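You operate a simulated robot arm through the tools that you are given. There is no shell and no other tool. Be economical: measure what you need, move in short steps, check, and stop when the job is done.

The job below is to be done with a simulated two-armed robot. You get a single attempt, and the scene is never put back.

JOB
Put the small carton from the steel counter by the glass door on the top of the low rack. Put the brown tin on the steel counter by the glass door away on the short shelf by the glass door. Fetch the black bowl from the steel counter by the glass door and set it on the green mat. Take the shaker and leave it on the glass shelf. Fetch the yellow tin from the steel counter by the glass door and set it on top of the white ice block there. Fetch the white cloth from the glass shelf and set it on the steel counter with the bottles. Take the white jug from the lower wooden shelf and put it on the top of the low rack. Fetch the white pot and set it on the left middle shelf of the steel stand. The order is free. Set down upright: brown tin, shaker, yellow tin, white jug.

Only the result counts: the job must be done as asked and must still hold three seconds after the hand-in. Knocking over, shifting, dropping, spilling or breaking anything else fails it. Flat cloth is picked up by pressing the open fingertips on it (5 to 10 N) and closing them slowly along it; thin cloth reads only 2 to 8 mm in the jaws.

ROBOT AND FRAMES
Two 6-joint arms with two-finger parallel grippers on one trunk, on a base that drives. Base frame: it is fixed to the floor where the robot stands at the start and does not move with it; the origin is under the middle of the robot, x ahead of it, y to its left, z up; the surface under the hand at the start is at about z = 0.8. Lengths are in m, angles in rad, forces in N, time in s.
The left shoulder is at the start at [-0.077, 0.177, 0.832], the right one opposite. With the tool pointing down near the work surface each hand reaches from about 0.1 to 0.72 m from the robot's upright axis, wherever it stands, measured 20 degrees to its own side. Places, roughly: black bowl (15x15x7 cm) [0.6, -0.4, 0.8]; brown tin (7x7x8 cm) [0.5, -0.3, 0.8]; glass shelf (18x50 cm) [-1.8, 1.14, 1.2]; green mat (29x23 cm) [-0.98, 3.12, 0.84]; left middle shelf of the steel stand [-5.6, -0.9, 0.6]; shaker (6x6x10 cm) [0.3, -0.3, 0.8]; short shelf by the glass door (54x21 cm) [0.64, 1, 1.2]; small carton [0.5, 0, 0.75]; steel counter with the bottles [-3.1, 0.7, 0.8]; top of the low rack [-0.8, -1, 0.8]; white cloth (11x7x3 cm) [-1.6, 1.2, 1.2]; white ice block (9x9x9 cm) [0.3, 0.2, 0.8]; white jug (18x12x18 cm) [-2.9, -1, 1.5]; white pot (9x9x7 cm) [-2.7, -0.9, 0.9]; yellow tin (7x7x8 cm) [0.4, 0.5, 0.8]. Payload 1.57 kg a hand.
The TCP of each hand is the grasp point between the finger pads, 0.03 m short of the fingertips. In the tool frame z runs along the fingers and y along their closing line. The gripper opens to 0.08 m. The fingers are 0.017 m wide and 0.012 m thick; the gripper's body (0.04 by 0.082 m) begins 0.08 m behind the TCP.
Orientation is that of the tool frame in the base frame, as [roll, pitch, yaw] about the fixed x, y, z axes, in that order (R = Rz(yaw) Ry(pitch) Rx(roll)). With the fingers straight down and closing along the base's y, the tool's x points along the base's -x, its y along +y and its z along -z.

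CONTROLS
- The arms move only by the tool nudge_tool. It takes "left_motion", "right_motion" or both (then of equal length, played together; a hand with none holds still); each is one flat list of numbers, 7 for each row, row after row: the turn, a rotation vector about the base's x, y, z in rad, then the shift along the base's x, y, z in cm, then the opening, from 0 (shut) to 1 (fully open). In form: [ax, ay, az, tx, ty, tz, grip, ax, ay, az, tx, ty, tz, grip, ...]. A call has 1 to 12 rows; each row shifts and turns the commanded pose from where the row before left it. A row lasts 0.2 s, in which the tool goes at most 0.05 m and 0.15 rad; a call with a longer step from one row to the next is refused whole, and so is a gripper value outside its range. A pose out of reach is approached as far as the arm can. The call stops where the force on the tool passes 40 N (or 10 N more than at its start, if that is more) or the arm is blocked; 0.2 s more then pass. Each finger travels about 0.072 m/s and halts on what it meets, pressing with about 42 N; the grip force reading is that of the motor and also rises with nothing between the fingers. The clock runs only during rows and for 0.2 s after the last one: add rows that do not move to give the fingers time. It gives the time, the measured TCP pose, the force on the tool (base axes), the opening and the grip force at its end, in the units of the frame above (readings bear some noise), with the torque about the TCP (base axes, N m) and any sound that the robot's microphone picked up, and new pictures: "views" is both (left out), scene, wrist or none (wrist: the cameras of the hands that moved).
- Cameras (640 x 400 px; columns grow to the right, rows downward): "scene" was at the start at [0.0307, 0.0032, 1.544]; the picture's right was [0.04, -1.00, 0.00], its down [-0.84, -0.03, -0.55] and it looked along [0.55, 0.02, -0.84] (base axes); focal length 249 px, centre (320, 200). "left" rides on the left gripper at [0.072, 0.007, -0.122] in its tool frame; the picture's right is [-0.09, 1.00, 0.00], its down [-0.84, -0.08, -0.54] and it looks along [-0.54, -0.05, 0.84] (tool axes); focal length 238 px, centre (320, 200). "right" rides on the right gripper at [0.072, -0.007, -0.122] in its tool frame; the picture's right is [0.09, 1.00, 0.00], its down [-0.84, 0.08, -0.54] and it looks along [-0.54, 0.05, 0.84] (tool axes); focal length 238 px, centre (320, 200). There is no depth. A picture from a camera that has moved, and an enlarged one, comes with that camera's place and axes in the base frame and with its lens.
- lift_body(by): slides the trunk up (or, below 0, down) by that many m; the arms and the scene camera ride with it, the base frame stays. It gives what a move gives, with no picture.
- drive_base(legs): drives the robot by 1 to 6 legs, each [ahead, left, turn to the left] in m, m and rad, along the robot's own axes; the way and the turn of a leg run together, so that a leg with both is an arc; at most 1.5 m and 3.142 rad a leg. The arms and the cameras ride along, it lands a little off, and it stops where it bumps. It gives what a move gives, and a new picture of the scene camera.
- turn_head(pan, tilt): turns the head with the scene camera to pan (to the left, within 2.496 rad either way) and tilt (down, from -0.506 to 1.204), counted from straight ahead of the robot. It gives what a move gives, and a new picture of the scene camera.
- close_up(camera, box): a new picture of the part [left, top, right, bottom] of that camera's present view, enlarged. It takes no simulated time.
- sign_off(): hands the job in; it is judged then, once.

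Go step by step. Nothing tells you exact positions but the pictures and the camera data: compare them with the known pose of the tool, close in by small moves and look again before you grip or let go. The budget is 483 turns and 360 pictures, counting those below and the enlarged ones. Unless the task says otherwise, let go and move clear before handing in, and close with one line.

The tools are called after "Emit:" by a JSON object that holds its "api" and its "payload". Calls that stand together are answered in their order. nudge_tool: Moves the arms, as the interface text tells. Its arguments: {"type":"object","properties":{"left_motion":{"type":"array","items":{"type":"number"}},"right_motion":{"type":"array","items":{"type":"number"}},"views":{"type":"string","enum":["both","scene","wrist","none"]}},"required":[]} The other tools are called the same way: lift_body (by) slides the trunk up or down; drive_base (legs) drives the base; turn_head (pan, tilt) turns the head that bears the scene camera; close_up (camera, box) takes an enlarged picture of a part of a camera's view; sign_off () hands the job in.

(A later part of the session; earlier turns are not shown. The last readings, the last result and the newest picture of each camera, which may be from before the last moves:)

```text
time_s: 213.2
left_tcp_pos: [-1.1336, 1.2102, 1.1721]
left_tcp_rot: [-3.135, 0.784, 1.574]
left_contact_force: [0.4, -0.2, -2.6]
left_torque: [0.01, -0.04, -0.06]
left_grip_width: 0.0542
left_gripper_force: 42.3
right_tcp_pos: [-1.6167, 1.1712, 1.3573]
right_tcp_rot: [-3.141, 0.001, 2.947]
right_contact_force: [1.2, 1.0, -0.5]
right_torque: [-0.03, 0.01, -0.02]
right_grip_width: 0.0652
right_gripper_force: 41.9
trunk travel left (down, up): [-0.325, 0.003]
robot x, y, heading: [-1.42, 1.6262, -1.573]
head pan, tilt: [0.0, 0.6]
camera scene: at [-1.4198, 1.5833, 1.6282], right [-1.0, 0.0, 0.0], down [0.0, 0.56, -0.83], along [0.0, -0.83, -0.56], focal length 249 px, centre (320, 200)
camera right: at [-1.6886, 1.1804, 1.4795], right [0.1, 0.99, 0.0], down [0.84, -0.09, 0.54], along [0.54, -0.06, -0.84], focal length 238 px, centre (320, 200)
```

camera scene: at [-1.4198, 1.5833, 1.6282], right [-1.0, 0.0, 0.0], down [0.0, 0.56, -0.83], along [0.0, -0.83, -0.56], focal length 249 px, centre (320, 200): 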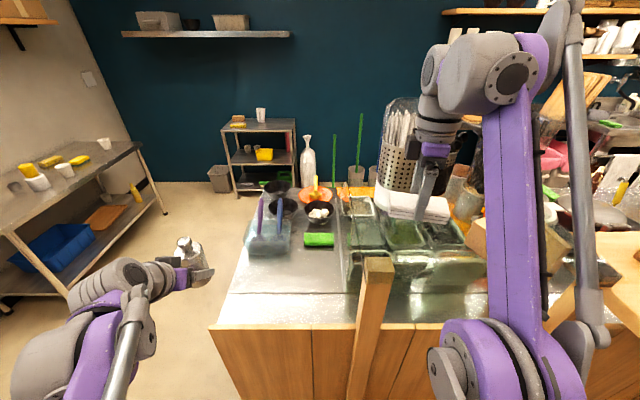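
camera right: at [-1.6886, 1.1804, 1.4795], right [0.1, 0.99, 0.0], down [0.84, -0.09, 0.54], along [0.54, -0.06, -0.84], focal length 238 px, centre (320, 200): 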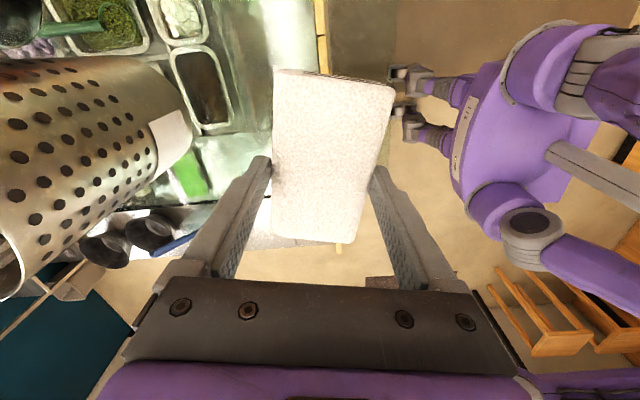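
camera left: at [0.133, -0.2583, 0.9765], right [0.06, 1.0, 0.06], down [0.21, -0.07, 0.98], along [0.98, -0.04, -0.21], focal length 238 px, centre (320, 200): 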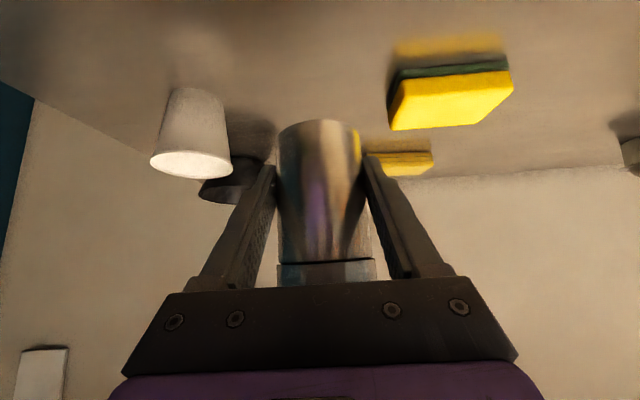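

Now the shaker: I raise the left hand, pull the right one back, and drive sideways to face the emptied end of the glass shelf.

Emit:
{"api": "nudge_tool", "payload": {"left_motion": [0, 0, 0, 0, 0, 4.4, 0, 0, 0, 0, 0, 0, 4.4, 0, 0, 0, 0, 0, 0, 4.4, 0, 0, 0, 0, 0, 0, 1, 0], "right_motion": [0, 0, 0, 0, 4, 0, 0, 0, 0, 0, 0, 4, 0, 0, 0, 0, 0, 0, 4, 0, 0, 0, 0, 0, 0, 2, 1, 0], "views": "none"}}

Emit:
{"api": "drive_base", "payload": {"legs": [[-0.15, 0, 0], [0, -0.46, 0]]}}

```text
time_s: 214.2
left_tcp_pos: [-1.1299, 1.2123, 1.315]
left_tcp_rot: [-3.137, 0.785, 1.575]
left_contact_force: [0.5, 0.0, -2.0]
left_torque: [0.04, 0.02, 0.02]
left_grip_width: 0.0542
left_gripper_force: 41.9
right_tcp_pos: [-1.6155, 1.3128, 1.3675]
right_tcp_rot: [3.142, 0.002, 2.946]
right_contact_force: [-0.4, -0.6, -0.8]
right_torque: [-0.02, 0.05, -0.03]
right_grip_width: 0.0653
right_gripper_force: 41.5
trunk travel left (down, up): [-0.325, 0.003]
robot x, y, heading: [-1.4144, 1.6299, -1.572]
head pan, tilt: [0.0, 0.6]
```

```text
time_s: 219.7
left_tcp_pos: [-1.5904, 1.3631, 1.3137]
left_tcp_rot: [-3.136, 0.786, 1.57]
left_contact_force: [-0.2, -0.1, -1.1]
left_torque: [-0.01, -0.02, 0.05]
left_grip_width: 0.0545
left_gripper_force: 41.7
right_tcp_pos: [-2.0743, 1.4679, 1.3668]
right_tcp_rot: [3.141, 0.002, 2.939]
right_contact_force: [0.2, 0.1, -1.2]
right_torque: [0.01, 0.01, 0.01]
right_grip_width: 0.065
right_gripper_force: 41.7
trunk travel left (down, up): [-0.325, 0.003]
robot x, y, heading: [-1.8781, 1.7853, -1.576]
head pan, tilt: [0.0, 0.6]
camera scene: at [-1.8769, 1.7367, 1.6283], right [-1.0, 0.01, 0.0], down [0.0, 0.56, -0.83], along [-0.01, -0.82, -0.57], focal length 249 px, centre (320, 200)
```

scene: 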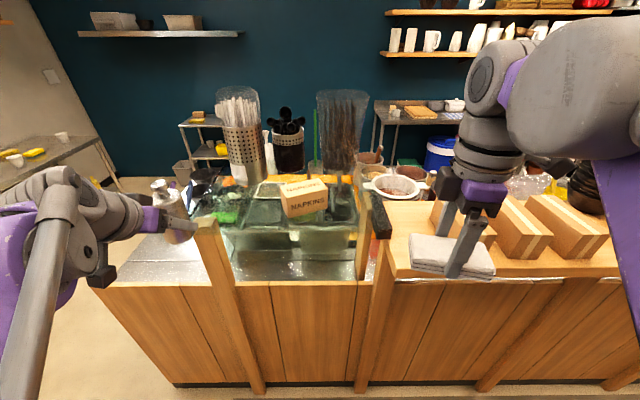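

I drive 0.12 m in, then extend the shaker over the glass.

Emit:
{"api": "drive_base", "payload": {"legs": [[0.12, 0, 0]]}}

Emit:
{"api": "nudge_tool", "payload": {"left_motion": [0, 0, 0, -2, -3, 0, 0, 0, 0, 0, -2, -3, 0, 0, 0, 0, 0, 0, -2.5, -1, 0, 0, 0, 0, 0, 0, 0, 0], "views": "both"}}

```text
time_s: 220.9
left_tcp_pos: [-1.59, 1.2457, 1.3128]
left_tcp_rot: [-3.137, 0.784, 1.575]
left_contact_force: [0.8, -0.3, -2.2]
left_torque: [0.03, 0.0, 0.03]
left_grip_width: 0.0543
left_gripper_force: 42.1
right_tcp_pos: [-2.0732, 1.3488, 1.3663]
right_tcp_rot: [-3.14, 0.002, 2.944]
right_contact_force: [0.0, 0.6, 0.1]
right_torque: [-0.03, 0.0, -0.01]
right_grip_width: 0.0651
right_gripper_force: 41.8
trunk travel left (down, up): [-0.325, 0.003]
robot x, y, heading: [-1.8792, 1.6586, -1.575]
head pan, tilt: [0.0, 0.6]
camera scene: at [-1.8776, 1.6186, 1.628], right [-1.0, 0.0, 0.0], down [0.0, 0.56, -0.83], along [0.0, -0.83, -0.56], focal length 249 px, centre (320, 200)
```

scene: 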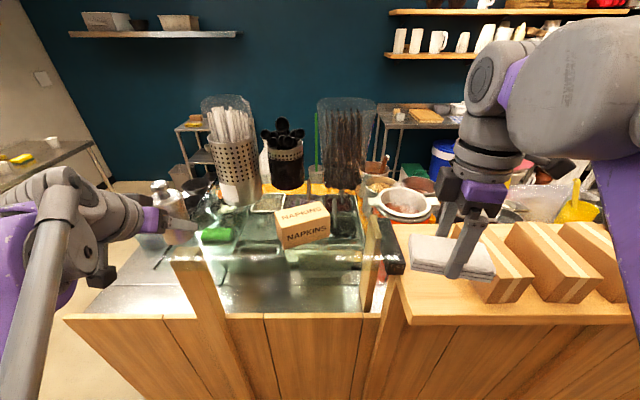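

```text
time_s: 221.9
left_tcp_pos: [-1.6301, 1.16, 1.3034]
left_tcp_rot: [-3.137, 0.785, 1.573]
left_contact_force: [-0.4, -0.6, -1.8]
left_torque: [0.0, 0.02, 0.04]
left_grip_width: 0.0538
left_gripper_force: 41.9
right_tcp_pos: [-2.0737, 1.3491, 1.3657]
right_tcp_rot: [3.141, 0.002, 2.944]
right_contact_force: [0.2, 1.1, -0.8]
right_torque: [-0.01, -0.01, 0.01]
right_grip_width: 0.0648
right_gripper_force: 41.8
trunk travel left (down, up): [-0.325, 0.003]
robot x, y, heading: [-1.8805, 1.6619, -1.575]
head pan, tilt: [0.0, 0.6]
camera scene: at [-1.8777, 1.6179, 1.6282], right [-1.0, 0.0, 0.0], down [0.0, 0.56, -0.83], along [0.0, -0.83, -0.56], focal length 249 px, centre (320, 200)
camera left: at [-1.6237, 1.2975, 1.3384], right [1.0, -0.06, 0.06], down [-0.07, -0.21, 0.98], along [-0.05, -0.98, -0.21], focal length 238 px, centre (320, 200)
```

scene: 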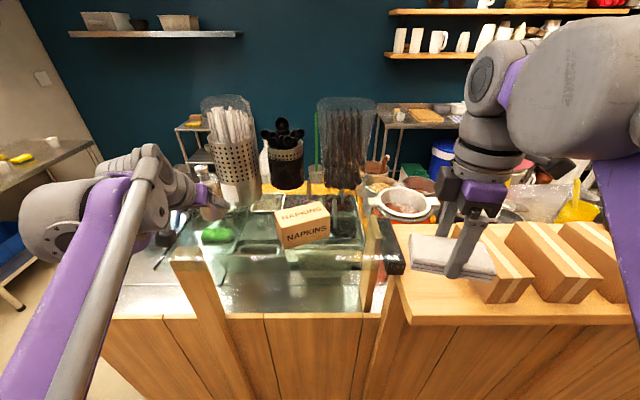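
left: 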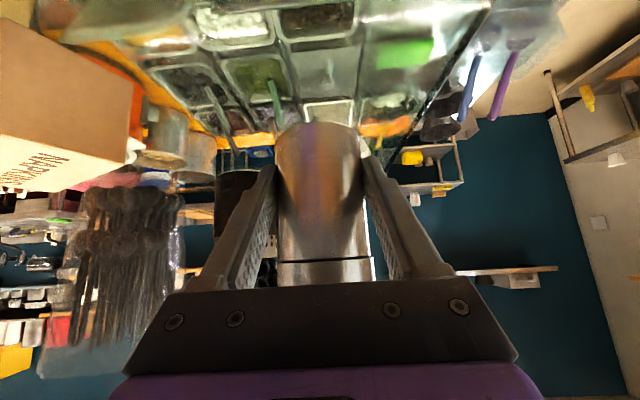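

Shaker is over the free glass at about (-1.63, 1.15). I lower to contact.

Emit:
{"api": "nudge_tool", "payload": {"left_motion": [0, 0, 0, 0, 0, -2, 0, 0, 0, 0, 0, 0, -1.5, 0, 0, 0, 0, 0, 0, -0.3, 0, 0, 0, 0, 0, 0, -0.3, 0, 0, 0, 0, 0, 0, -0.3, 0, 0, 0, 0, 0, 0, -0.3, 0, 0, 0, 0, 0, 0, -0.3, 0, 0, 0, 0, 0, 0, -0.3, 0, 0, 0, 0, 0, 0, 0, 0], "views": "wrist"}}

Emit:
{"api": "close_up", "payload": {"camera": "scene", "box": [150, 140, 310, 280]}}

```text
time_s: 223.9
left_tcp_pos: [-1.6297, 1.1604, 1.2504]
left_tcp_rot: [-3.137, 0.786, 1.574]
left_contact_force: [0.1, -0.5, -1.9]
left_torque: [0.03, 0.01, 0.03]
left_grip_width: 0.0541
left_gripper_force: 41.8
right_tcp_pos: [-2.0732, 1.3477, 1.366]
right_tcp_rot: [3.141, 0.001, 2.944]
right_contact_force: [-0.8, -0.1, -1.1]
right_torque: [0.04, 0.0, -0.01]
right_grip_width: 0.0649
right_gripper_force: 42.2
trunk travel left (down, up): [-0.325, 0.003]
robot x, y, heading: [-1.8788, 1.6615, -1.576]
head pan, tilt: [0.0, 0.6]
camera left: at [-1.6237, 1.2978, 1.2861], right [1.0, -0.06, 0.06], down [-0.07, -0.21, 0.98], along [-0.05, -0.98, -0.21], focal length 238 px, centre (320, 200)
```

left: 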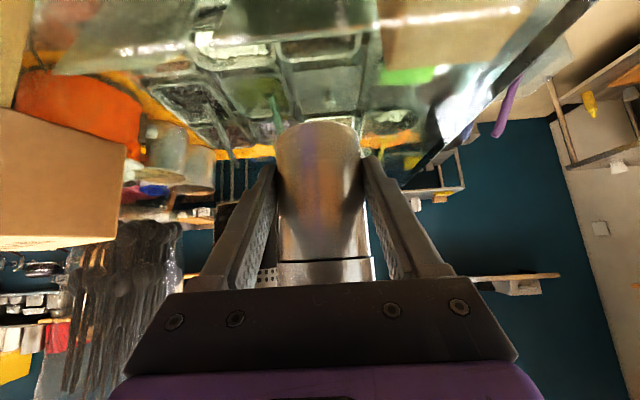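

```text
2.86 times, centred on (230, 210) of scene
camera zoom: at [-1.8776, 1.6169, 1.6283], right [-1.0, 0.0, 0.0], down [0.0, 0.57, -0.82], along [0.0, -0.82, -0.57], focal length 710 px, centre (577, 171)
```

zoom: 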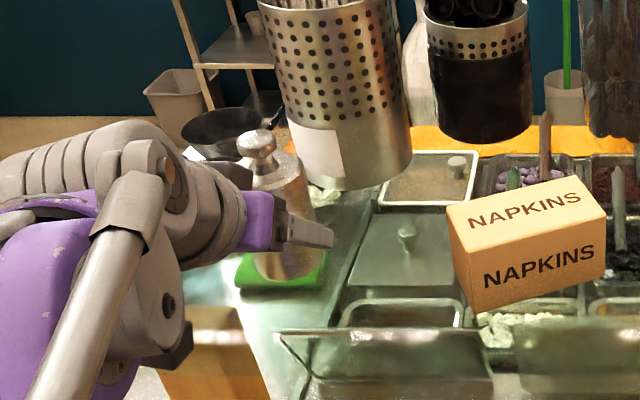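

Emit:
{"api": "nudge_tool", "payload": {"left_motion": [0, 0, 0, 0, 0, -0.3, 0, 0, 0, 0, 0, 0, -0.3, 0, 0, 0, 0, 0, 0, -0.3, 0, 0, 0, 0, 0, 0, -0.3, 0, 0, 0, 0, 0, 0, 0, 0], "views": "none"}}

```text
time_s: 225.1
left_tcp_pos: [-1.6305, 1.1605, 1.2387]
left_tcp_rot: [-3.136, 0.788, 1.575]
left_contact_force: [2.5, -4.2, 14.2]
left_torque: [-0.23, 0.34, 0.07]
left_grip_width: 0.054
left_gripper_force: 41.3
right_tcp_pos: [-2.0727, 1.3477, 1.3684]
right_tcp_rot: [3.141, 0.002, 2.945]
right_contact_force: [0.5, -0.3, 0.2]
right_torque: [-0.01, 0.03, 0.0]
right_grip_width: 0.065
right_gripper_force: 41.8
trunk travel left (down, up): [-0.325, 0.003]
robot x, y, heading: [-1.8777, 1.661, -1.573]
head pan, tilt: [0.0, 0.6]
```

Contact. I release and withdraw along the finger line.

Emit:
{"api": "nudge_tool", "payload": {"left_motion": [0, 0, 0, 0, 0, 0.1, 0, 0, 0, 0, 0, 0, 0, 0.85, 0, 0, 0, 0, 0, 0, 1, 0, 0, 0, 0, 0, 0, 1, 0, 0, 0, 0, 0, 0, 1, 0, 0, 0, 0, 2, 2, 1, 0, 0, 0, 0, 3, 3, 1, 0, 0, 0, 0, 3, 3, 1, 0, 0, 0, 0, 3.3, 3.3, 1], "views": "both"}}

Emit:
{"api": "close_up", "payload": {"camera": "scene", "box": [150, 140, 310, 280]}}

```text
time_s: 227.1
left_tcp_pos: [-1.6333, 1.2718, 1.353]
left_tcp_rot: [-3.139, 0.787, 1.573]
left_contact_force: [-0.7, 0.1, 0.0]
left_torque: [-0.02, -0.04, 0.01]
left_grip_width: 0.0801
left_gripper_force: 0.0
right_tcp_pos: [-2.0742, 1.3483, 1.3673]
right_tcp_rot: [-3.139, 0.0, 2.944]
right_contact_force: [0.7, 0.4, -0.7]
right_torque: [-0.03, 0.0, 0.0]
right_grip_width: 0.0651
right_gripper_force: 41.9
trunk travel left (down, up): [-0.325, 0.003]
robot x, y, heading: [-1.8803, 1.6637, -1.575]
head pan, tilt: [0.0, 0.6]
camera scene: at [-1.8781, 1.6183, 1.6283], right [-1.0, 0.0, 0.0], down [0.0, 0.56, -0.83], along [0.0, -0.83, -0.56], focal length 249 px, centre (320, 200)
camera left: at [-1.6255, 1.4103, 1.3881], right [1.0, -0.06, 0.06], down [-0.07, -0.21, 0.98], along [-0.05, -0.98, -0.21], focal length 238 px, centre (320, 200)
```

scene: 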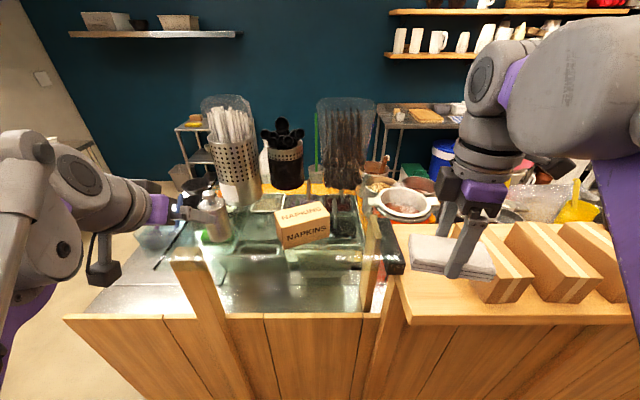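
left: 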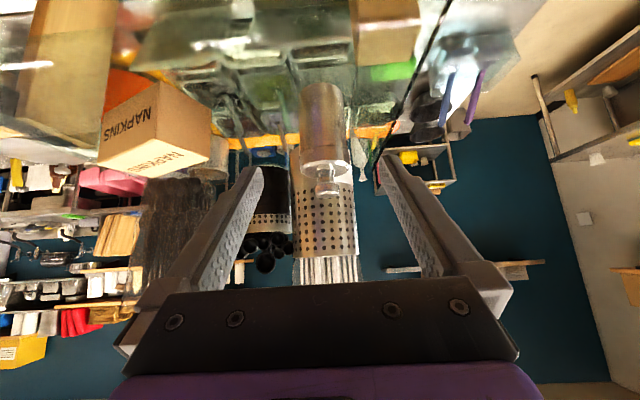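

```text
2.86 times, centred on (230, 210) of scene
camera zoom: at [-1.8781, 1.6183, 1.6283], right [-1.0, 0.0, 0.0], down [0.0, 0.56, -0.83], along [0.0, -0.83, -0.56], focal length 710 px, centre (577, 171)
```

zoom: 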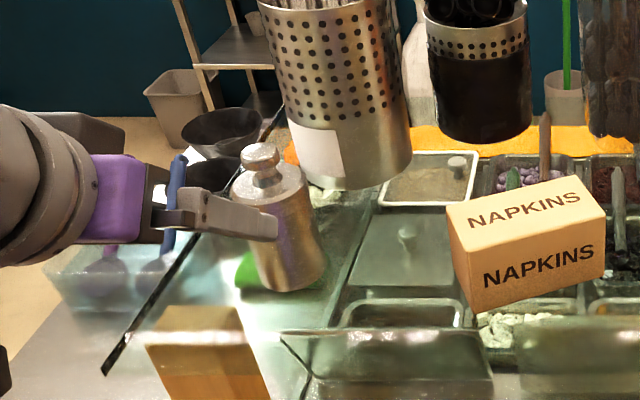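

The shaker stands upright on the glass shelf. I straighten the left hand and drive around into the kitchen aisle with the cloth.

Emit:
{"api": "drive_base", "payload": {"legs": [[-0.35, 0, 0], [0, 1.38, 0], [1.05, 0, 0], [1.05, 0, 0]]}}

Emit:
{"api": "nudge_tool", "payload": {"left_motion": [0.131, 0, 0, 0, 0, -1.5, 1, 0.131, 0, 0, 0, 0, -1.5, 1, 0.131, 0, 0, 0, 0, -1.5, 1, 0.131, 0, 0, 0, 0, -1.5, 1, 0.131, 0, 0, 0, 0, -1.5, 1, 0.131, 0, 0, 0, 0, -1.5, 1], "views": "none"}}

Emit:
{"api": "drive_base", "payload": {"legs": [[0, 0, -1.571]]}}

```text
time_s: 251.1
left_tcp_pos: [-0.2305, -0.427, 1.3529]
left_tcp_rot: [-3.138, 0.784, 1.592]
left_contact_force: [0.0, -0.6, -0.1]
left_torque: [-0.02, 0.03, 0.02]
left_grip_width: 0.0799
left_gripper_force: 0.0
right_tcp_pos: [-0.6758, -0.3577, 1.3669]
right_tcp_rot: [3.14, 0.002, 2.96]
right_contact_force: [-1.0, 0.4, -1.1]
right_torque: [0.01, 0.01, -0.01]
right_grip_width: 0.0652
right_gripper_force: 42.6
trunk travel left (down, up): [-0.325, 0.003]
robot x, y, heading: [-0.4836, -0.0425, -1.552]
head pan, tilt: [0.0, 0.6]
camera scene: at [-0.4833, -0.0854, 1.6282], right [-1.0, -0.01, 0.0], down [-0.01, 0.56, -0.83], along [0.01, -0.83, -0.56], focal length 249 px, centre (320, 200)
```

scene: 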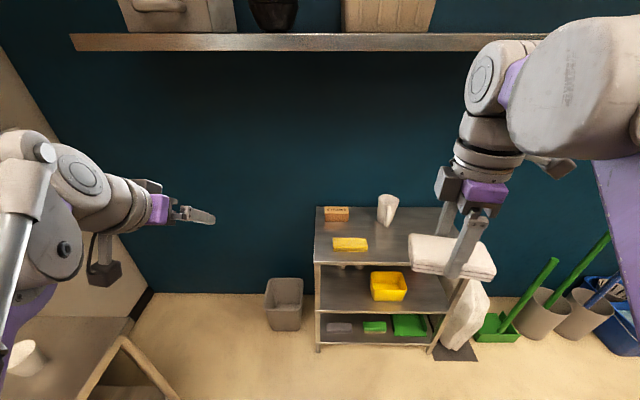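

```text
time_s: 252.5
left_tcp_pos: [-0.2314, -0.427, 1.2624]
left_tcp_rot: [3.131, -0.004, 1.586]
left_contact_force: [0.1, 0.0, -0.1]
left_torque: [0.02, 0.01, 0.01]
left_grip_width: 0.08
left_gripper_force: 0.1
right_tcp_pos: [-0.6742, -0.3596, 1.3664]
right_tcp_rot: [-3.141, 0.001, 2.96]
right_contact_force: [0.9, 0.3, -1.7]
right_torque: [0.03, -0.01, 0.0]
right_grip_width: 0.0648
right_gripper_force: 42.1
trunk travel left (down, up): [-0.325, 0.003]
robot x, y, heading: [-0.486, -0.0377, -1.561]
head pan, tilt: [0.0, 0.6]
```

```text
time_s: 256.7
left_tcp_pos: [-0.8674, -0.2996, 1.2629]
left_tcp_rot: [3.132, -0.001, 0.024]
left_contact_force: [-0.7, 1.0, 1.2]
left_torque: [-0.03, -0.04, 0.04]
left_grip_width: 0.08
left_gripper_force: 0.0
right_tcp_pos: [-0.8058, 0.1445, 1.3665]
right_tcp_rot: [3.141, 0.001, 1.4]
right_contact_force: [0.2, 0.2, -0.4]
right_torque: [0.0, 0.02, -0.01]
right_grip_width: 0.0648
right_gripper_force: 42.3
trunk travel left (down, up): [-0.325, 0.003]
robot x, y, heading: [-0.484, -0.043, -3.114]
head pan, tilt: [0.0, 0.6]
camera scene: at [-0.5289, -0.0418, 1.6283], right [-0.02, 1.0, 0.0], down [0.56, 0.01, -0.83], along [-0.82, -0.02, -0.56], focal length 249 px, centre (320, 200)
```

scene: 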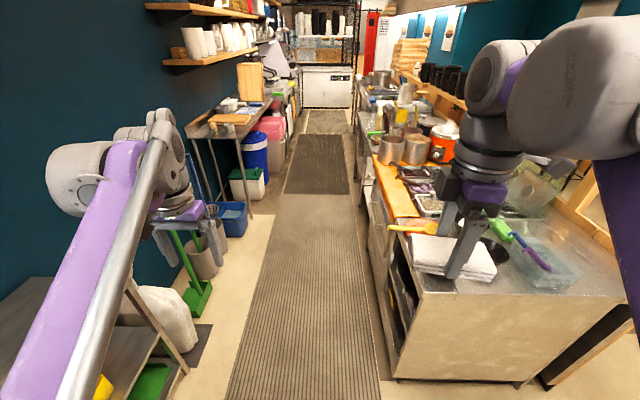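

I straighten out and drive down the aisle.

Emit:
{"api": "drive_base", "payload": {"legs": [[0, 0, -0.028], [1.1, 0.12, 0]]}}

```text
time_s: 262.8
left_tcp_pos: [-1.9814, -0.4024, 1.2633]
left_tcp_rot: [3.132, -0.001, -0.002]
left_contact_force: [0.1, 0.0, -0.6]
left_torque: [0.01, 0.03, 0.02]
left_grip_width: 0.08
left_gripper_force: 0.1
right_tcp_pos: [-1.9074, 0.04, 1.3658]
right_tcp_rot: [-3.141, 0.002, 1.373]
right_contact_force: [0.7, 0.4, -0.6]
right_torque: [0.0, -0.04, 0.01]
right_grip_width: 0.0647
right_gripper_force: 42.0
trunk travel left (down, up): [-0.325, 0.003]
robot x, y, heading: [-1.5916, -0.1568, 3.138]
head pan, tilt: [0.0, 0.6]
camera scene: at [-1.6357, -0.1549, 1.6282], right [0.0, 1.0, 0.0], down [0.56, 0.0, -0.83], along [-0.83, 0.0, -0.56], focal length 249 px, centre (320, 200)
```

scene: 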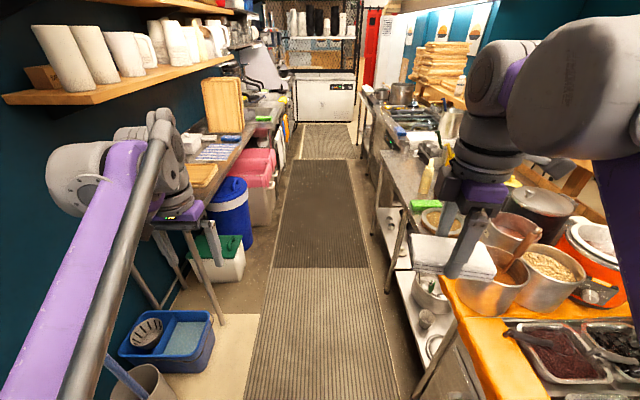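

Emit:
{"api": "turn_head", "payload": {"pan": -0.6, "tilt": 0.35}}

Emit:
{"api": "turn_head", "payload": {"pan": 0.6, "tilt": 0.3}}

```text
time_s: 263.8
left_tcp_pos: [-1.9817, -0.4029, 1.263]
left_tcp_rot: [3.131, 0.0, -0.001]
left_contact_force: [-0.5, 1.0, -0.6]
left_torque: [0.04, -0.02, 0.03]
left_grip_width: 0.0798
left_gripper_force: 0.1
right_tcp_pos: [-1.9078, 0.0378, 1.3656]
right_tcp_rot: [-3.141, 0.001, 1.372]
right_contact_force: [0.4, -0.1, -0.1]
right_torque: [0.04, -0.01, 0.03]
right_grip_width: 0.0653
right_gripper_force: 42.2
trunk travel left (down, up): [-0.325, 0.003]
robot x, y, heading: [-1.595, -0.1578, 3.137]
head pan, tilt: [-0.6, 0.351]
camera scene: at [-1.6243, -0.1024, 1.651], right [0.57, 0.82, 0.0], down [0.28, -0.19, -0.94], along [-0.77, 0.53, -0.34], focal length 249 px, centre (320, 200)
```

scene: 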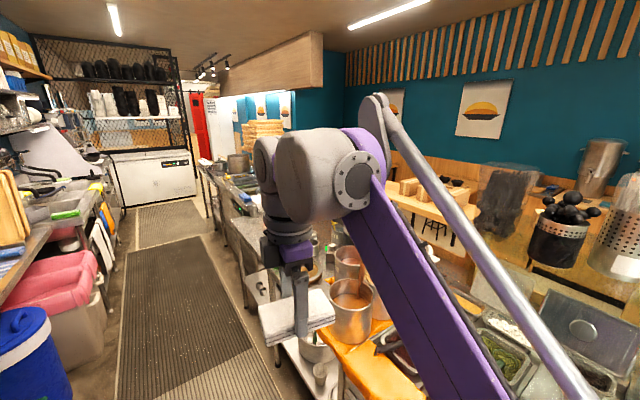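

```text
time_s: 265.2
left_tcp_pos: [-1.9828, -0.4025, 1.2622]
left_tcp_rot: [3.13, 0.001, -0.003]
left_contact_force: [0.6, -1.1, -0.4]
left_torque: [-0.01, 0.01, 0.0]
left_grip_width: 0.0802
left_gripper_force: 0.1
right_tcp_pos: [-1.906, 0.0406, 1.3655]
right_tcp_rot: [3.14, 0.001, 1.374]
right_contact_force: [0.4, -0.8, -0.5]
right_torque: [-0.01, 0.02, 0.0]
right_grip_width: 0.0649
right_gripper_force: 41.8
trunk travel left (down, up): [-0.325, 0.003]
robot x, y, heading: [-1.5924, -0.1539, 3.141]
head pan, tilt: [0.6, 0.3]
camera scene: at [-1.6249, -0.2076, 1.6558], right [-0.56, 0.83, 0.0], down [0.24, 0.17, -0.96], along [-0.79, -0.54, -0.3], focal length 249 px, centre (320, 200)
```

scene: 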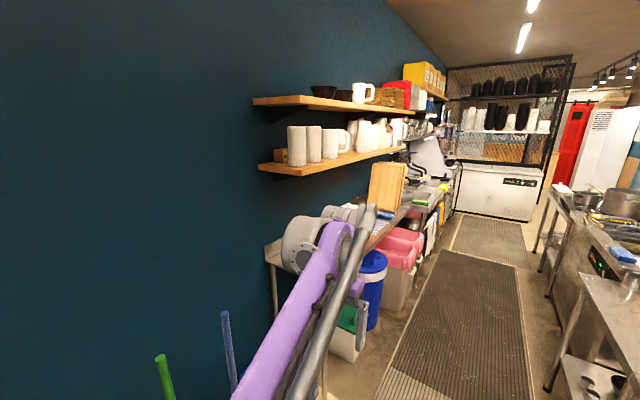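

Emit:
{"api": "close_up", "payload": {"camera": "scene", "box": [240, 70, 440, 190]}}

```text
3.20 times, centred on (340, 130) of scene
camera zoom: at [-1.6249, -0.2076, 1.6558], right [-0.56, 0.83, 0.0], down [0.24, 0.17, -0.96], along [-0.79, -0.54, -0.3], focal length 796 px, centre (256, 424)
```

zoom: 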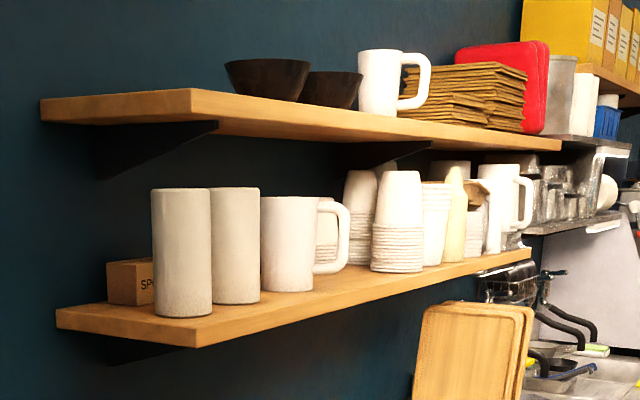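

The jug is the handled white vessel on the lower wooden shelf near x = -2.88. First the cloth: I drive on and turn to face the bottle counter.

Emit:
{"api": "drive_base", "payload": {"legs": [[1.4, 0.03, 0], [0, 0, -1.571]]}}

Emit:
{"api": "turn_head", "payload": {"pan": 0.0, "tilt": 0.55}}

```text
time_s: 276.0
left_tcp_pos: [-3.2075, 0.2251, 1.2623]
left_tcp_rot: [3.131, 0.001, -1.609]
left_contact_force: [-0.6, 0.3, 0.2]
left_torque: [-0.02, 0.03, -0.01]
left_grip_width: 0.08
left_gripper_force: 0.0
right_tcp_pos: [-2.7688, 0.1345, 1.3667]
right_tcp_rot: [-3.14, 0.002, -0.232]
right_contact_force: [0.4, 0.0, -0.9]
right_torque: [0.03, -0.03, -0.03]
right_grip_width: 0.0648
right_gripper_force: 42.0
trunk travel left (down, up): [-0.325, 0.003]
robot x, y, heading: [-2.9755, -0.1729, 1.53]
head pan, tilt: [0.6, 0.3]
camera scene: at [-3.0238, -0.137, 1.6558], right [0.85, 0.53, 0.0], down [0.16, -0.25, -0.96], along [-0.51, 0.81, -0.3], focal length 249 px, centre (320, 200)
```

scene: 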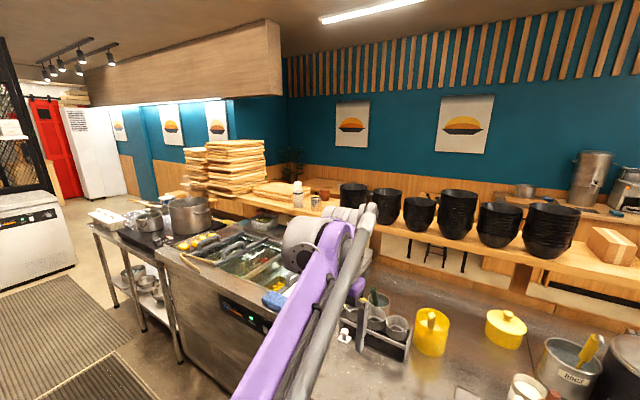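

```text
time_s: 277.0
left_tcp_pos: [-3.2077, 0.2236, 1.2616]
left_tcp_rot: [3.132, 0.0, -1.609]
left_contact_force: [-0.2, 0.9, 0.6]
left_torque: [0.0, 0.0, 0.03]
left_grip_width: 0.0801
left_gripper_force: 0.1
right_tcp_pos: [-2.7683, 0.1338, 1.3653]
right_tcp_rot: [-3.141, 0.001, -0.233]
right_contact_force: [-0.2, 0.0, -0.4]
right_torque: [0.01, 0.03, 0.01]
right_grip_width: 0.0649
right_gripper_force: 42.3
trunk travel left (down, up): [-0.325, 0.003]
robot x, y, heading: [-2.9753, -0.1697, 1.534]
head pan, tilt: [0.0, 0.55]
camera scene: at [-2.9707, -0.1263, 1.6328], right [1.0, -0.04, 0.0], down [-0.02, -0.52, -0.85], along [0.03, 0.85, -0.52], focal length 249 px, centre (320, 200)
```

scene: 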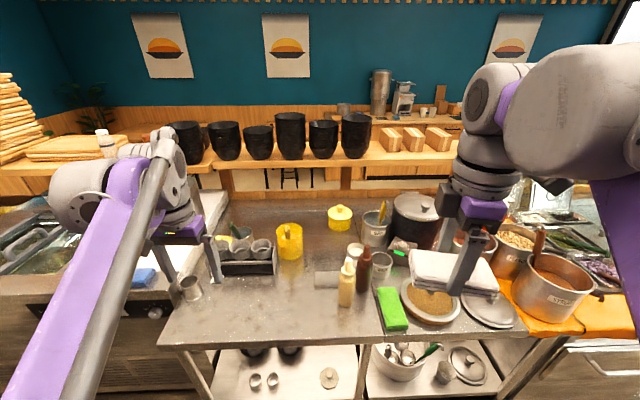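

Emit:
{"api": "close_up", "payload": {"camera": "scene", "box": [150, 200, 450, 360]}}

```text
2.13 times, centred on (300, 280) of scene
camera zoom: at [-2.9707, -0.1263, 1.6328], right [1.0, -0.04, 0.0], down [-0.02, -0.52, -0.85], along [0.03, 0.85, -0.52], focal length 530 px, centre (363, 29)
```

zoom: 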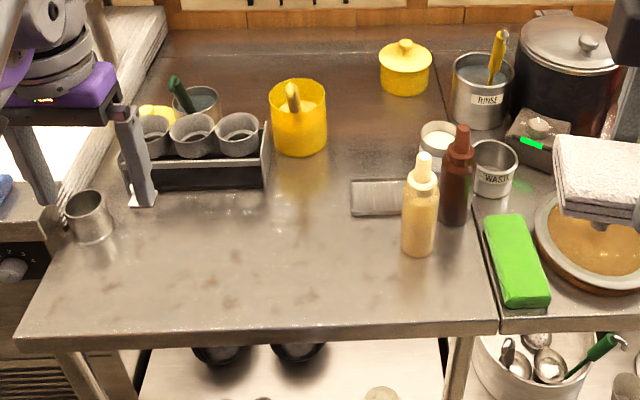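

Free area on the counter at about (-3.13, 0.43). I shift left so the right hand can reach it.

Emit:
{"api": "drive_base", "payload": {"legs": [[0, 0, 0.037], [0.07, 0.36, 0]]}}

Emit:
{"api": "turn_head", "payload": {"pan": -0.2, "tilt": 0.85}}

```text
time_s: 281.1
left_tcp_pos: [-3.5842, 0.2853, 1.2624]
left_tcp_rot: [3.131, -0.002, -1.569]
left_contact_force: [0.0, -0.3, 0.5]
left_torque: [-0.02, -0.02, 0.01]
left_grip_width: 0.0801
left_gripper_force: 0.0
right_tcp_pos: [-3.1401, 0.2134, 1.367]
right_tcp_rot: [-3.141, 0.002, -0.191]
right_contact_force: [-0.3, 0.0, -0.8]
right_torque: [0.03, 0.02, -0.01]
right_grip_width: 0.0646
right_gripper_force: 42.1
trunk travel left (down, up): [-0.325, 0.003]
robot x, y, heading: [-3.3349, -0.098, 1.579]
head pan, tilt: [0.0, 0.55]
camera scene: at [-3.3323, -0.0553, 1.6328], right [1.0, 0.0, 0.0], down [0.0, -0.52, -0.85], along [0.0, 0.85, -0.52], focal length 249 px, centre (320, 200)
```

scene: 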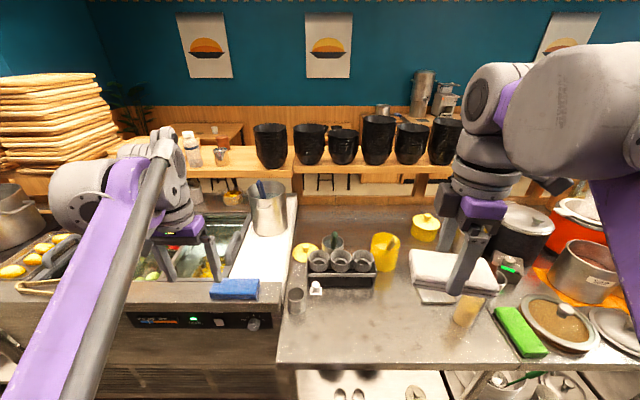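

```text
time_s: 281.9
left_tcp_pos: [-3.5845, 0.2864, 1.2627]
left_tcp_rot: [3.13, 0.002, -1.567]
left_contact_force: [0.9, 0.1, -0.1]
left_torque: [0.01, -0.04, -0.01]
left_grip_width: 0.0801
left_gripper_force: 0.1
right_tcp_pos: [-3.1407, 0.2131, 1.3673]
right_tcp_rot: [-3.14, 0.003, -0.191]
right_contact_force: [0.1, -0.3, -0.6]
right_torque: [0.0, 0.0, 0.03]
right_grip_width: 0.065
right_gripper_force: 41.9
trunk travel left (down, up): [-0.325, 0.003]
robot x, y, heading: [-3.3339, -0.1046, 1.572]
head pan, tilt: [-0.201, 0.85]
camera scene: at [-3.3168, -0.0684, 1.6074], right [0.98, -0.2, 0.0], down [-0.15, -0.74, -0.66], along [0.13, 0.65, -0.75], focal length 249 px, centre (320, 200)
```

scene: 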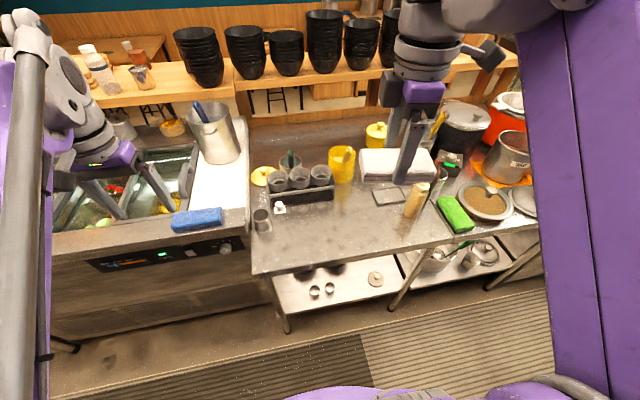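

I bring the cloth out over the free spot and down.

Emit:
{"api": "nudge_tool", "payload": {"right_motion": [0, 0, 0, 0, 2.7, -3.8, 0, 0, 0, 0, 0, 2.7, -3.8, 0, 0, 0, 0, 0, 2.7, -3.8, 0, 0, 0, 0, 0, 2.7, -3.8, 0, 0, 0, 0, 0, 2.7, -3.8, 0, 0, 0, 0, 0, 2.7, -3.8, 0, 0, 0, 0, 0, 2.7, -3.8, 0, 0, 0, 0, 0, 2.7, -3.8, 0, 0, 0, 0, 0, 0, -4, 0, 0, 0, 0, 0, 0, -2, 0, 0, 0, 0, 0, 0, 0, 0], "views": "both"}}

```text
time_s: 284.3
left_tcp_pos: [-3.5839, 0.2853, 1.2632]
left_tcp_rot: [3.133, -0.001, -1.566]
left_contact_force: [-0.6, 0.7, -0.5]
left_torque: [-0.02, 0.01, 0.01]
left_grip_width: 0.0801
left_gripper_force: 0.1
right_tcp_pos: [-3.1404, 0.431, 1.0045]
right_tcp_rot: [3.141, 0.002, -0.188]
right_contact_force: [0.0, -0.2, -0.5]
right_torque: [-0.02, -0.01, 0.01]
right_grip_width: 0.0648
right_gripper_force: 42.1
trunk travel left (down, up): [-0.325, 0.003]
robot x, y, heading: [-3.3341, -0.1008, 1.57]
head pan, tilt: [-0.201, 0.85]
camera scene: at [-3.3168, -0.0683, 1.6074], right [0.98, -0.2, 0.0], down [-0.15, -0.74, -0.66], along [0.13, 0.65, -0.75], focal length 249 px, centre (320, 200)
camera right: at [-3.0696, 0.4241, 1.1254], right [-0.1, -1.0, 0.0], down [-0.84, 0.08, 0.54], along [-0.54, 0.05, -0.84], focal length 238 px, centre (320, 200)
```

scene: 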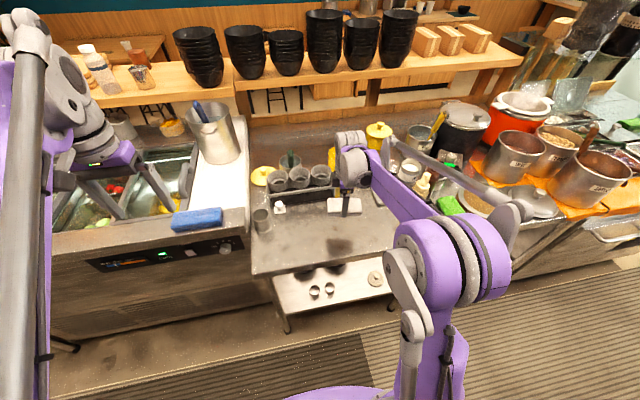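
right: 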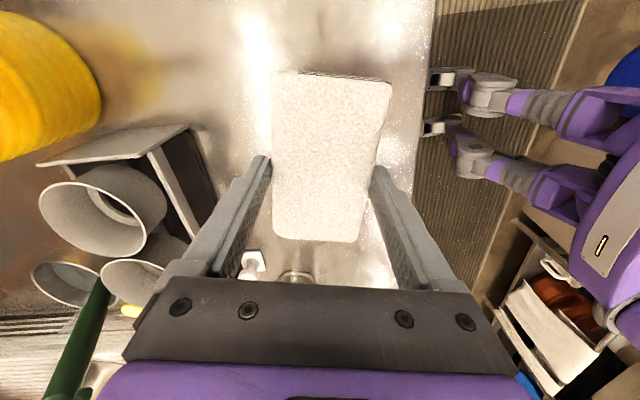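

I check how close the forearm is to the bottles.

Emit:
{"api": "close_up", "payload": {"camera": "scene", "box": [320, 110, 540, 260]}}

Emit:
{"api": "turn_head", "payload": {"pan": -0.5, "tilt": 0.75}}

```text
2.67 times, centred on (430, 185) of scene
camera zoom: at [-3.3168, -0.0683, 1.6074], right [0.98, -0.2, 0.0], down [-0.15, -0.74, -0.66], along [0.13, 0.65, -0.75], focal length 663 px, centre (27, 240)
```

zoom: 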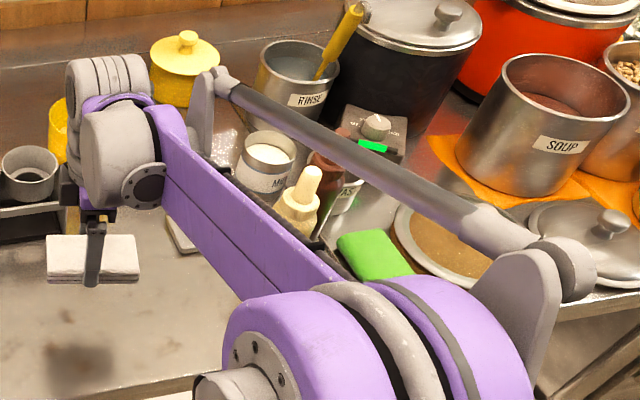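

```text
time_s: 285.1
left_tcp_pos: [-3.5835, 0.2857, 1.2611]
left_tcp_rot: [3.131, 0.0, -1.568]
left_contact_force: [0.3, -0.4, -0.1]
left_torque: [0.03, -0.02, 0.03]
left_grip_width: 0.0802
left_gripper_force: 0.1
right_tcp_pos: [-3.1409, 0.4297, 1.0045]
right_tcp_rot: [-3.14, 0.003, -0.191]
right_contact_force: [0.2, 0.8, -0.9]
right_torque: [0.05, 0.02, 0.01]
right_grip_width: 0.0649
right_gripper_force: 41.8
trunk travel left (down, up): [-0.325, 0.003]
robot x, y, heading: [-3.3328, -0.101, 1.576]
head pan, tilt: [-0.499, 0.75]
camera scene: at [-3.2927, -0.0721, 1.6154], right [0.88, -0.48, 0.0], down [-0.32, -0.6, -0.73], along [0.35, 0.64, -0.68], focal length 249 px, centre (320, 200)
```

scene: 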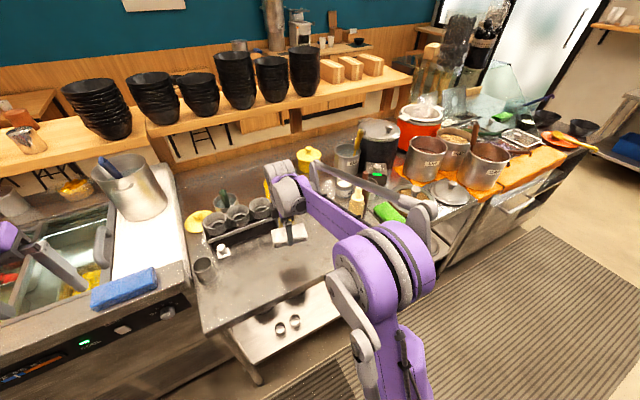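

The forearm would pass close to the bottles when lowered. I raise the hand, shift the robot left 0.22 m, and come at the spot more from straight ahead.

Emit:
{"api": "nudge_tool", "payload": {"right_motion": [0, 0, 0, 0, -1, 4, 0, 0, 0, 0, 0, -1, 4, 0, 0, 0, 0, 0, -1, 4, 0, 0, 0, 0, 0, 0, 3, 0], "views": "none"}}

Emit:
{"api": "drive_base", "payload": {"legs": [[0, 0.22, 0]]}}

Emit:
{"api": "nudge_tool", "payload": {"right_motion": [0, 0, 0, 4.4, 0.5, 0, 0, 0, 0, 0, 4.4, 0.5, 0, 0, 0, 0, 0, 4.4, 1, -1, 0, 0, 0, 0, 4.4, 1, -1, 0, 0, 0, 0, 4.2, 0, -2, 0, 0, 0, 0, 0, 0, -4, 0, 0, 0, 0, 0, 0, -4, 0, 0, 0, 0, 0, 0, -3, 0], "views": "scene"}}

```text
time_s: 286.1
left_tcp_pos: [-3.5845, 0.286, 1.2636]
left_tcp_rot: [3.132, 0.0, -1.567]
left_contact_force: [-0.4, -1.3, -0.5]
left_torque: [0.02, -0.02, 0.0]
left_grip_width: 0.0798
left_gripper_force: 0.2
right_tcp_pos: [-3.1403, 0.3981, 1.1523]
right_tcp_rot: [-3.141, 0.001, -0.189]
right_contact_force: [0.0, -0.3, -0.3]
right_torque: [0.02, -0.01, -0.01]
right_grip_width: 0.0651
right_gripper_force: 41.8
trunk travel left (down, up): [-0.325, 0.003]
robot x, y, heading: [-3.3321, -0.1008, 1.57]
head pan, tilt: [-0.499, 0.75]
```

```text
time_s: 288.6
left_tcp_pos: [-3.7982, 0.2869, 1.2634]
left_tcp_rot: [3.13, -0.001, -1.571]
left_contact_force: [-0.4, -0.1, 0.3]
left_torque: [0.01, 0.0, 0.02]
left_grip_width: 0.0797
left_gripper_force: 0.0
right_tcp_pos: [-3.3546, 0.3969, 1.1517]
right_tcp_rot: [-3.141, 0.002, -0.194]
right_contact_force: [0.4, -0.5, -1.1]
right_torque: [0.0, -0.02, 0.03]
right_grip_width: 0.065
right_gripper_force: 41.5
trunk travel left (down, up): [-0.325, 0.003]
robot x, y, heading: [-3.5509, -0.1047, 1.567]
head pan, tilt: [-0.499, 0.75]
camera scene: at [-3.509, -0.0726, 1.6154], right [0.88, -0.48, 0.0], down [-0.33, -0.6, -0.73], along [0.35, 0.64, -0.68], focal length 249 px, centre (320, 200)
```

scene: 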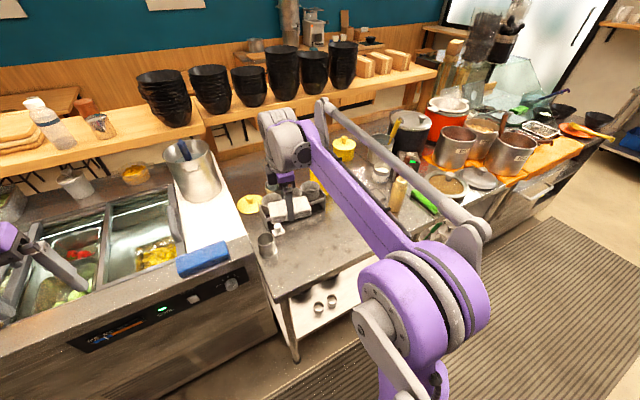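

```text
time_s: 290.4
left_tcp_pos: [-3.7983, 0.2871, 1.2626]
left_tcp_rot: [3.131, -0.002, -1.571]
left_contact_force: [0.1, 0.2, -0.4]
left_torque: [0.0, -0.01, 0.0]
left_grip_width: 0.0802
left_gripper_force: 0.1
right_tcp_pos: [-3.135, 0.4276, 1.0002]
right_tcp_rot: [3.141, 0.002, -0.196]
right_contact_force: [0.3, 0.8, -0.1]
right_torque: [0.0, 0.03, -0.01]
right_grip_width: 0.0647
right_gripper_force: 42.5
trunk travel left (down, up): [-0.325, 0.003]
robot x, y, heading: [-3.5495, -0.1031, 1.573]
head pan, tilt: [-0.499, 0.75]
camera scene: at [-3.5088, -0.0722, 1.6154], right [0.88, -0.48, 0.0], down [-0.33, -0.6, -0.73], along [0.35, 0.64, -0.68], focal length 249 px, centre (320, 200)
```

scene: 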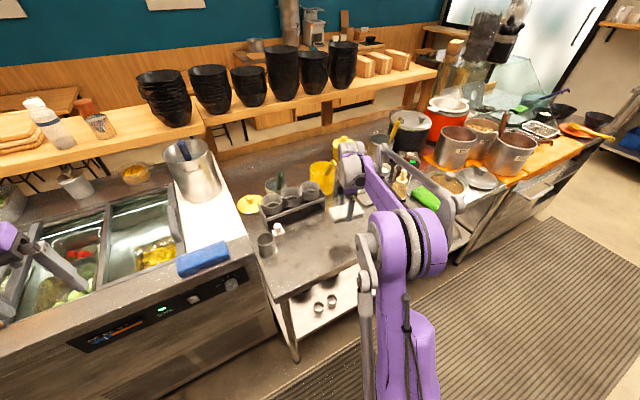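

Emit:
{"api": "close_up", "payload": {"camera": "scene", "box": [300, 130, 480, 270]}}

```text
2.86 times, centred on (390, 200) of scene
camera zoom: at [-3.5088, -0.0722, 1.6154], right [0.88, -0.48, 0.0], down [-0.33, -0.6, -0.73], along [0.35, 0.64, -0.68], focal length 710 px, centre (120, 200)
```

zoom: 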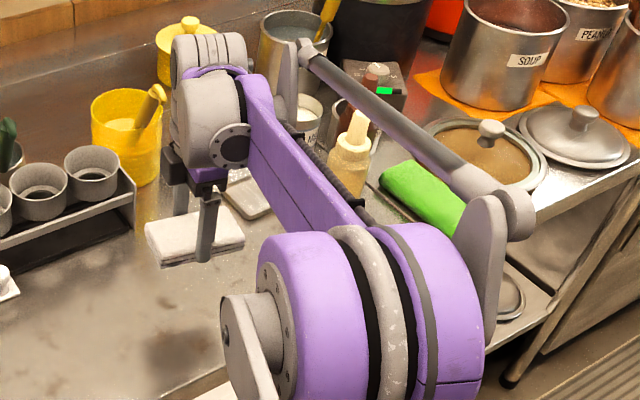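

The forearm is about 15 cm to the left of the bottles, so lowering is safe. I lower to contact.

Emit:
{"api": "nudge_tool", "payload": {"right_motion": [0, 0, 0, -0.5, 0, -3, 0, 0, 0, 0, 0, 0, -3, 0, 0, 0, 0, 0, 0, -2, 0, 0, 0, 0, 0, 0, -0.4, 0, 0, 0, 0, 0, 0, -0.4, 0, 0, 0, 0, 0, 0, -0.4, 0, 0, 0, 0, 0, 0, -0.4, 0, 0, 0, 0, 0, 0, -0.4, 0, 0, 0, 0, 0, 0, -0.4, 0, 0, 0, 0, 0, 0, -0.4, 0, 0, 0, 0, 0, 0, 0, 0], "views": "both"}}

```text
time_s: 292.8
left_tcp_pos: [-3.7989, 0.2859, 1.2621]
left_tcp_rot: [3.132, 0.0, -1.571]
left_contact_force: [-1.2, 0.4, -0.3]
left_torque: [0.02, 0.01, 0.0]
left_grip_width: 0.0802
left_gripper_force: 0.1
right_tcp_pos: [-3.142, 0.4259, 0.8938]
right_tcp_rot: [-3.141, 0.003, -0.194]
right_contact_force: [-0.4, 0.1, -0.5]
right_torque: [-0.02, 0.01, 0.03]
right_grip_width: 0.0648
right_gripper_force: 41.5
trunk travel left (down, up): [-0.325, 0.003]
robot x, y, heading: [-3.5485, -0.1031, 1.57]
head pan, tilt: [-0.499, 0.75]
camera scene: at [-3.5092, -0.0726, 1.6154], right [0.88, -0.48, 0.0], down [-0.33, -0.6, -0.73], along [0.35, 0.64, -0.68], focal length 249 px, centre (320, 200)
camera right: at [-3.0699, 0.42, 1.0152], right [-0.1, -0.99, 0.0], down [-0.84, 0.09, 0.54], along [-0.54, 0.06, -0.84], focal length 238 px, centre (320, 200)
```

scene: 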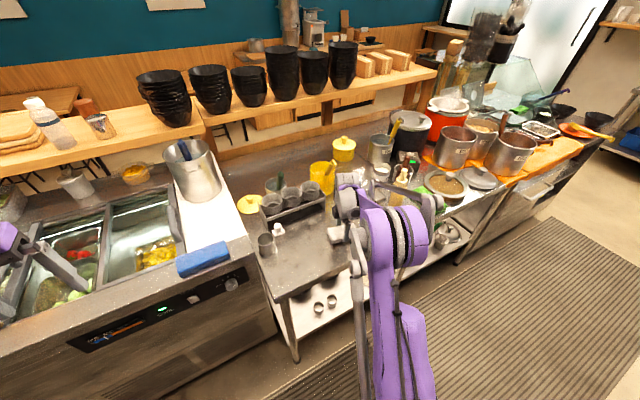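
right: 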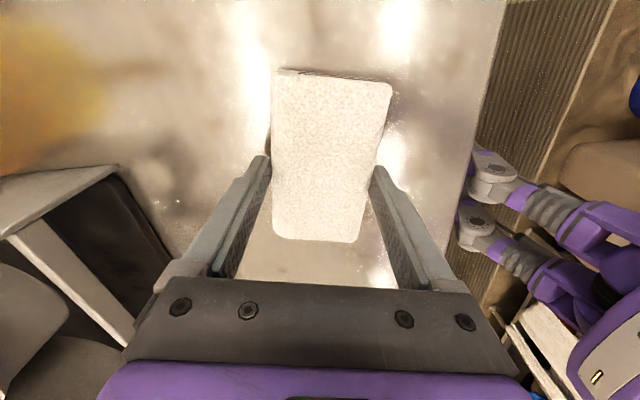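

Emit:
{"api": "close_up", "payload": {"camera": "scene", "box": [300, 130, 480, 270]}}

Emit:
{"api": "nudge_tool", "payload": {"right_motion": [0, 0, 0, 0, 0, -0.3, 0, 0, 0, 0, 0, 0, -0.3, 0, 0, 0, 0, 0, 0, -0.3, 0, 0, 0, 0, 0, 0, 0, 0], "views": "none"}}

```text
2.86 times, centred on (390, 200) of scene
camera zoom: at [-3.5092, -0.0726, 1.6154], right [0.88, -0.48, 0.0], down [-0.33, -0.6, -0.73], along [0.35, 0.64, -0.68], focal length 710 px, centre (120, 200)
```

zoom: 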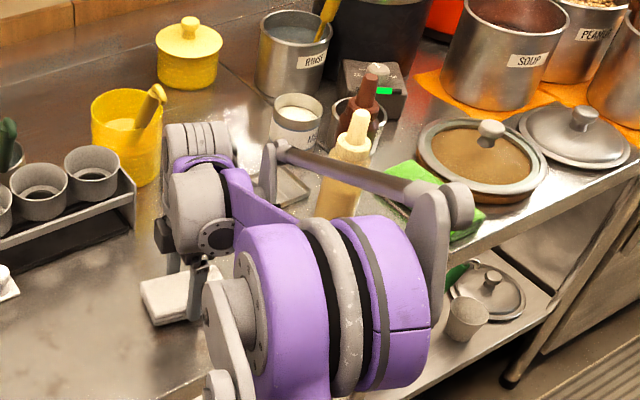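

```text
time_s: 293.7
left_tcp_pos: [-3.8016, 0.2834, 1.2636]
left_tcp_rot: [3.133, 0.002, -1.571]
left_contact_force: [0.2, -0.2, 0.8]
left_torque: [-0.04, -0.02, 0.01]
left_grip_width: 0.08
left_gripper_force: 0.1
right_tcp_pos: [-3.1426, 0.4272, 0.8894]
right_tcp_rot: [-3.138, -0.002, -0.196]
right_contact_force: [0.6, 3.3, 32.3]
right_torque: [-0.11, 0.33, 0.03]
right_grip_width: 0.0651
right_gripper_force: 42.6
trunk travel left (down, up): [-0.325, 0.003]
robot x, y, heading: [-3.5467, -0.1046, 1.568]
head pan, tilt: [-0.499, 0.75]
stopped in row 4 (right hand): the force on the tool passed its limit at 42 N (the readings are from after the stop); the commanded pose is now the measured one
```

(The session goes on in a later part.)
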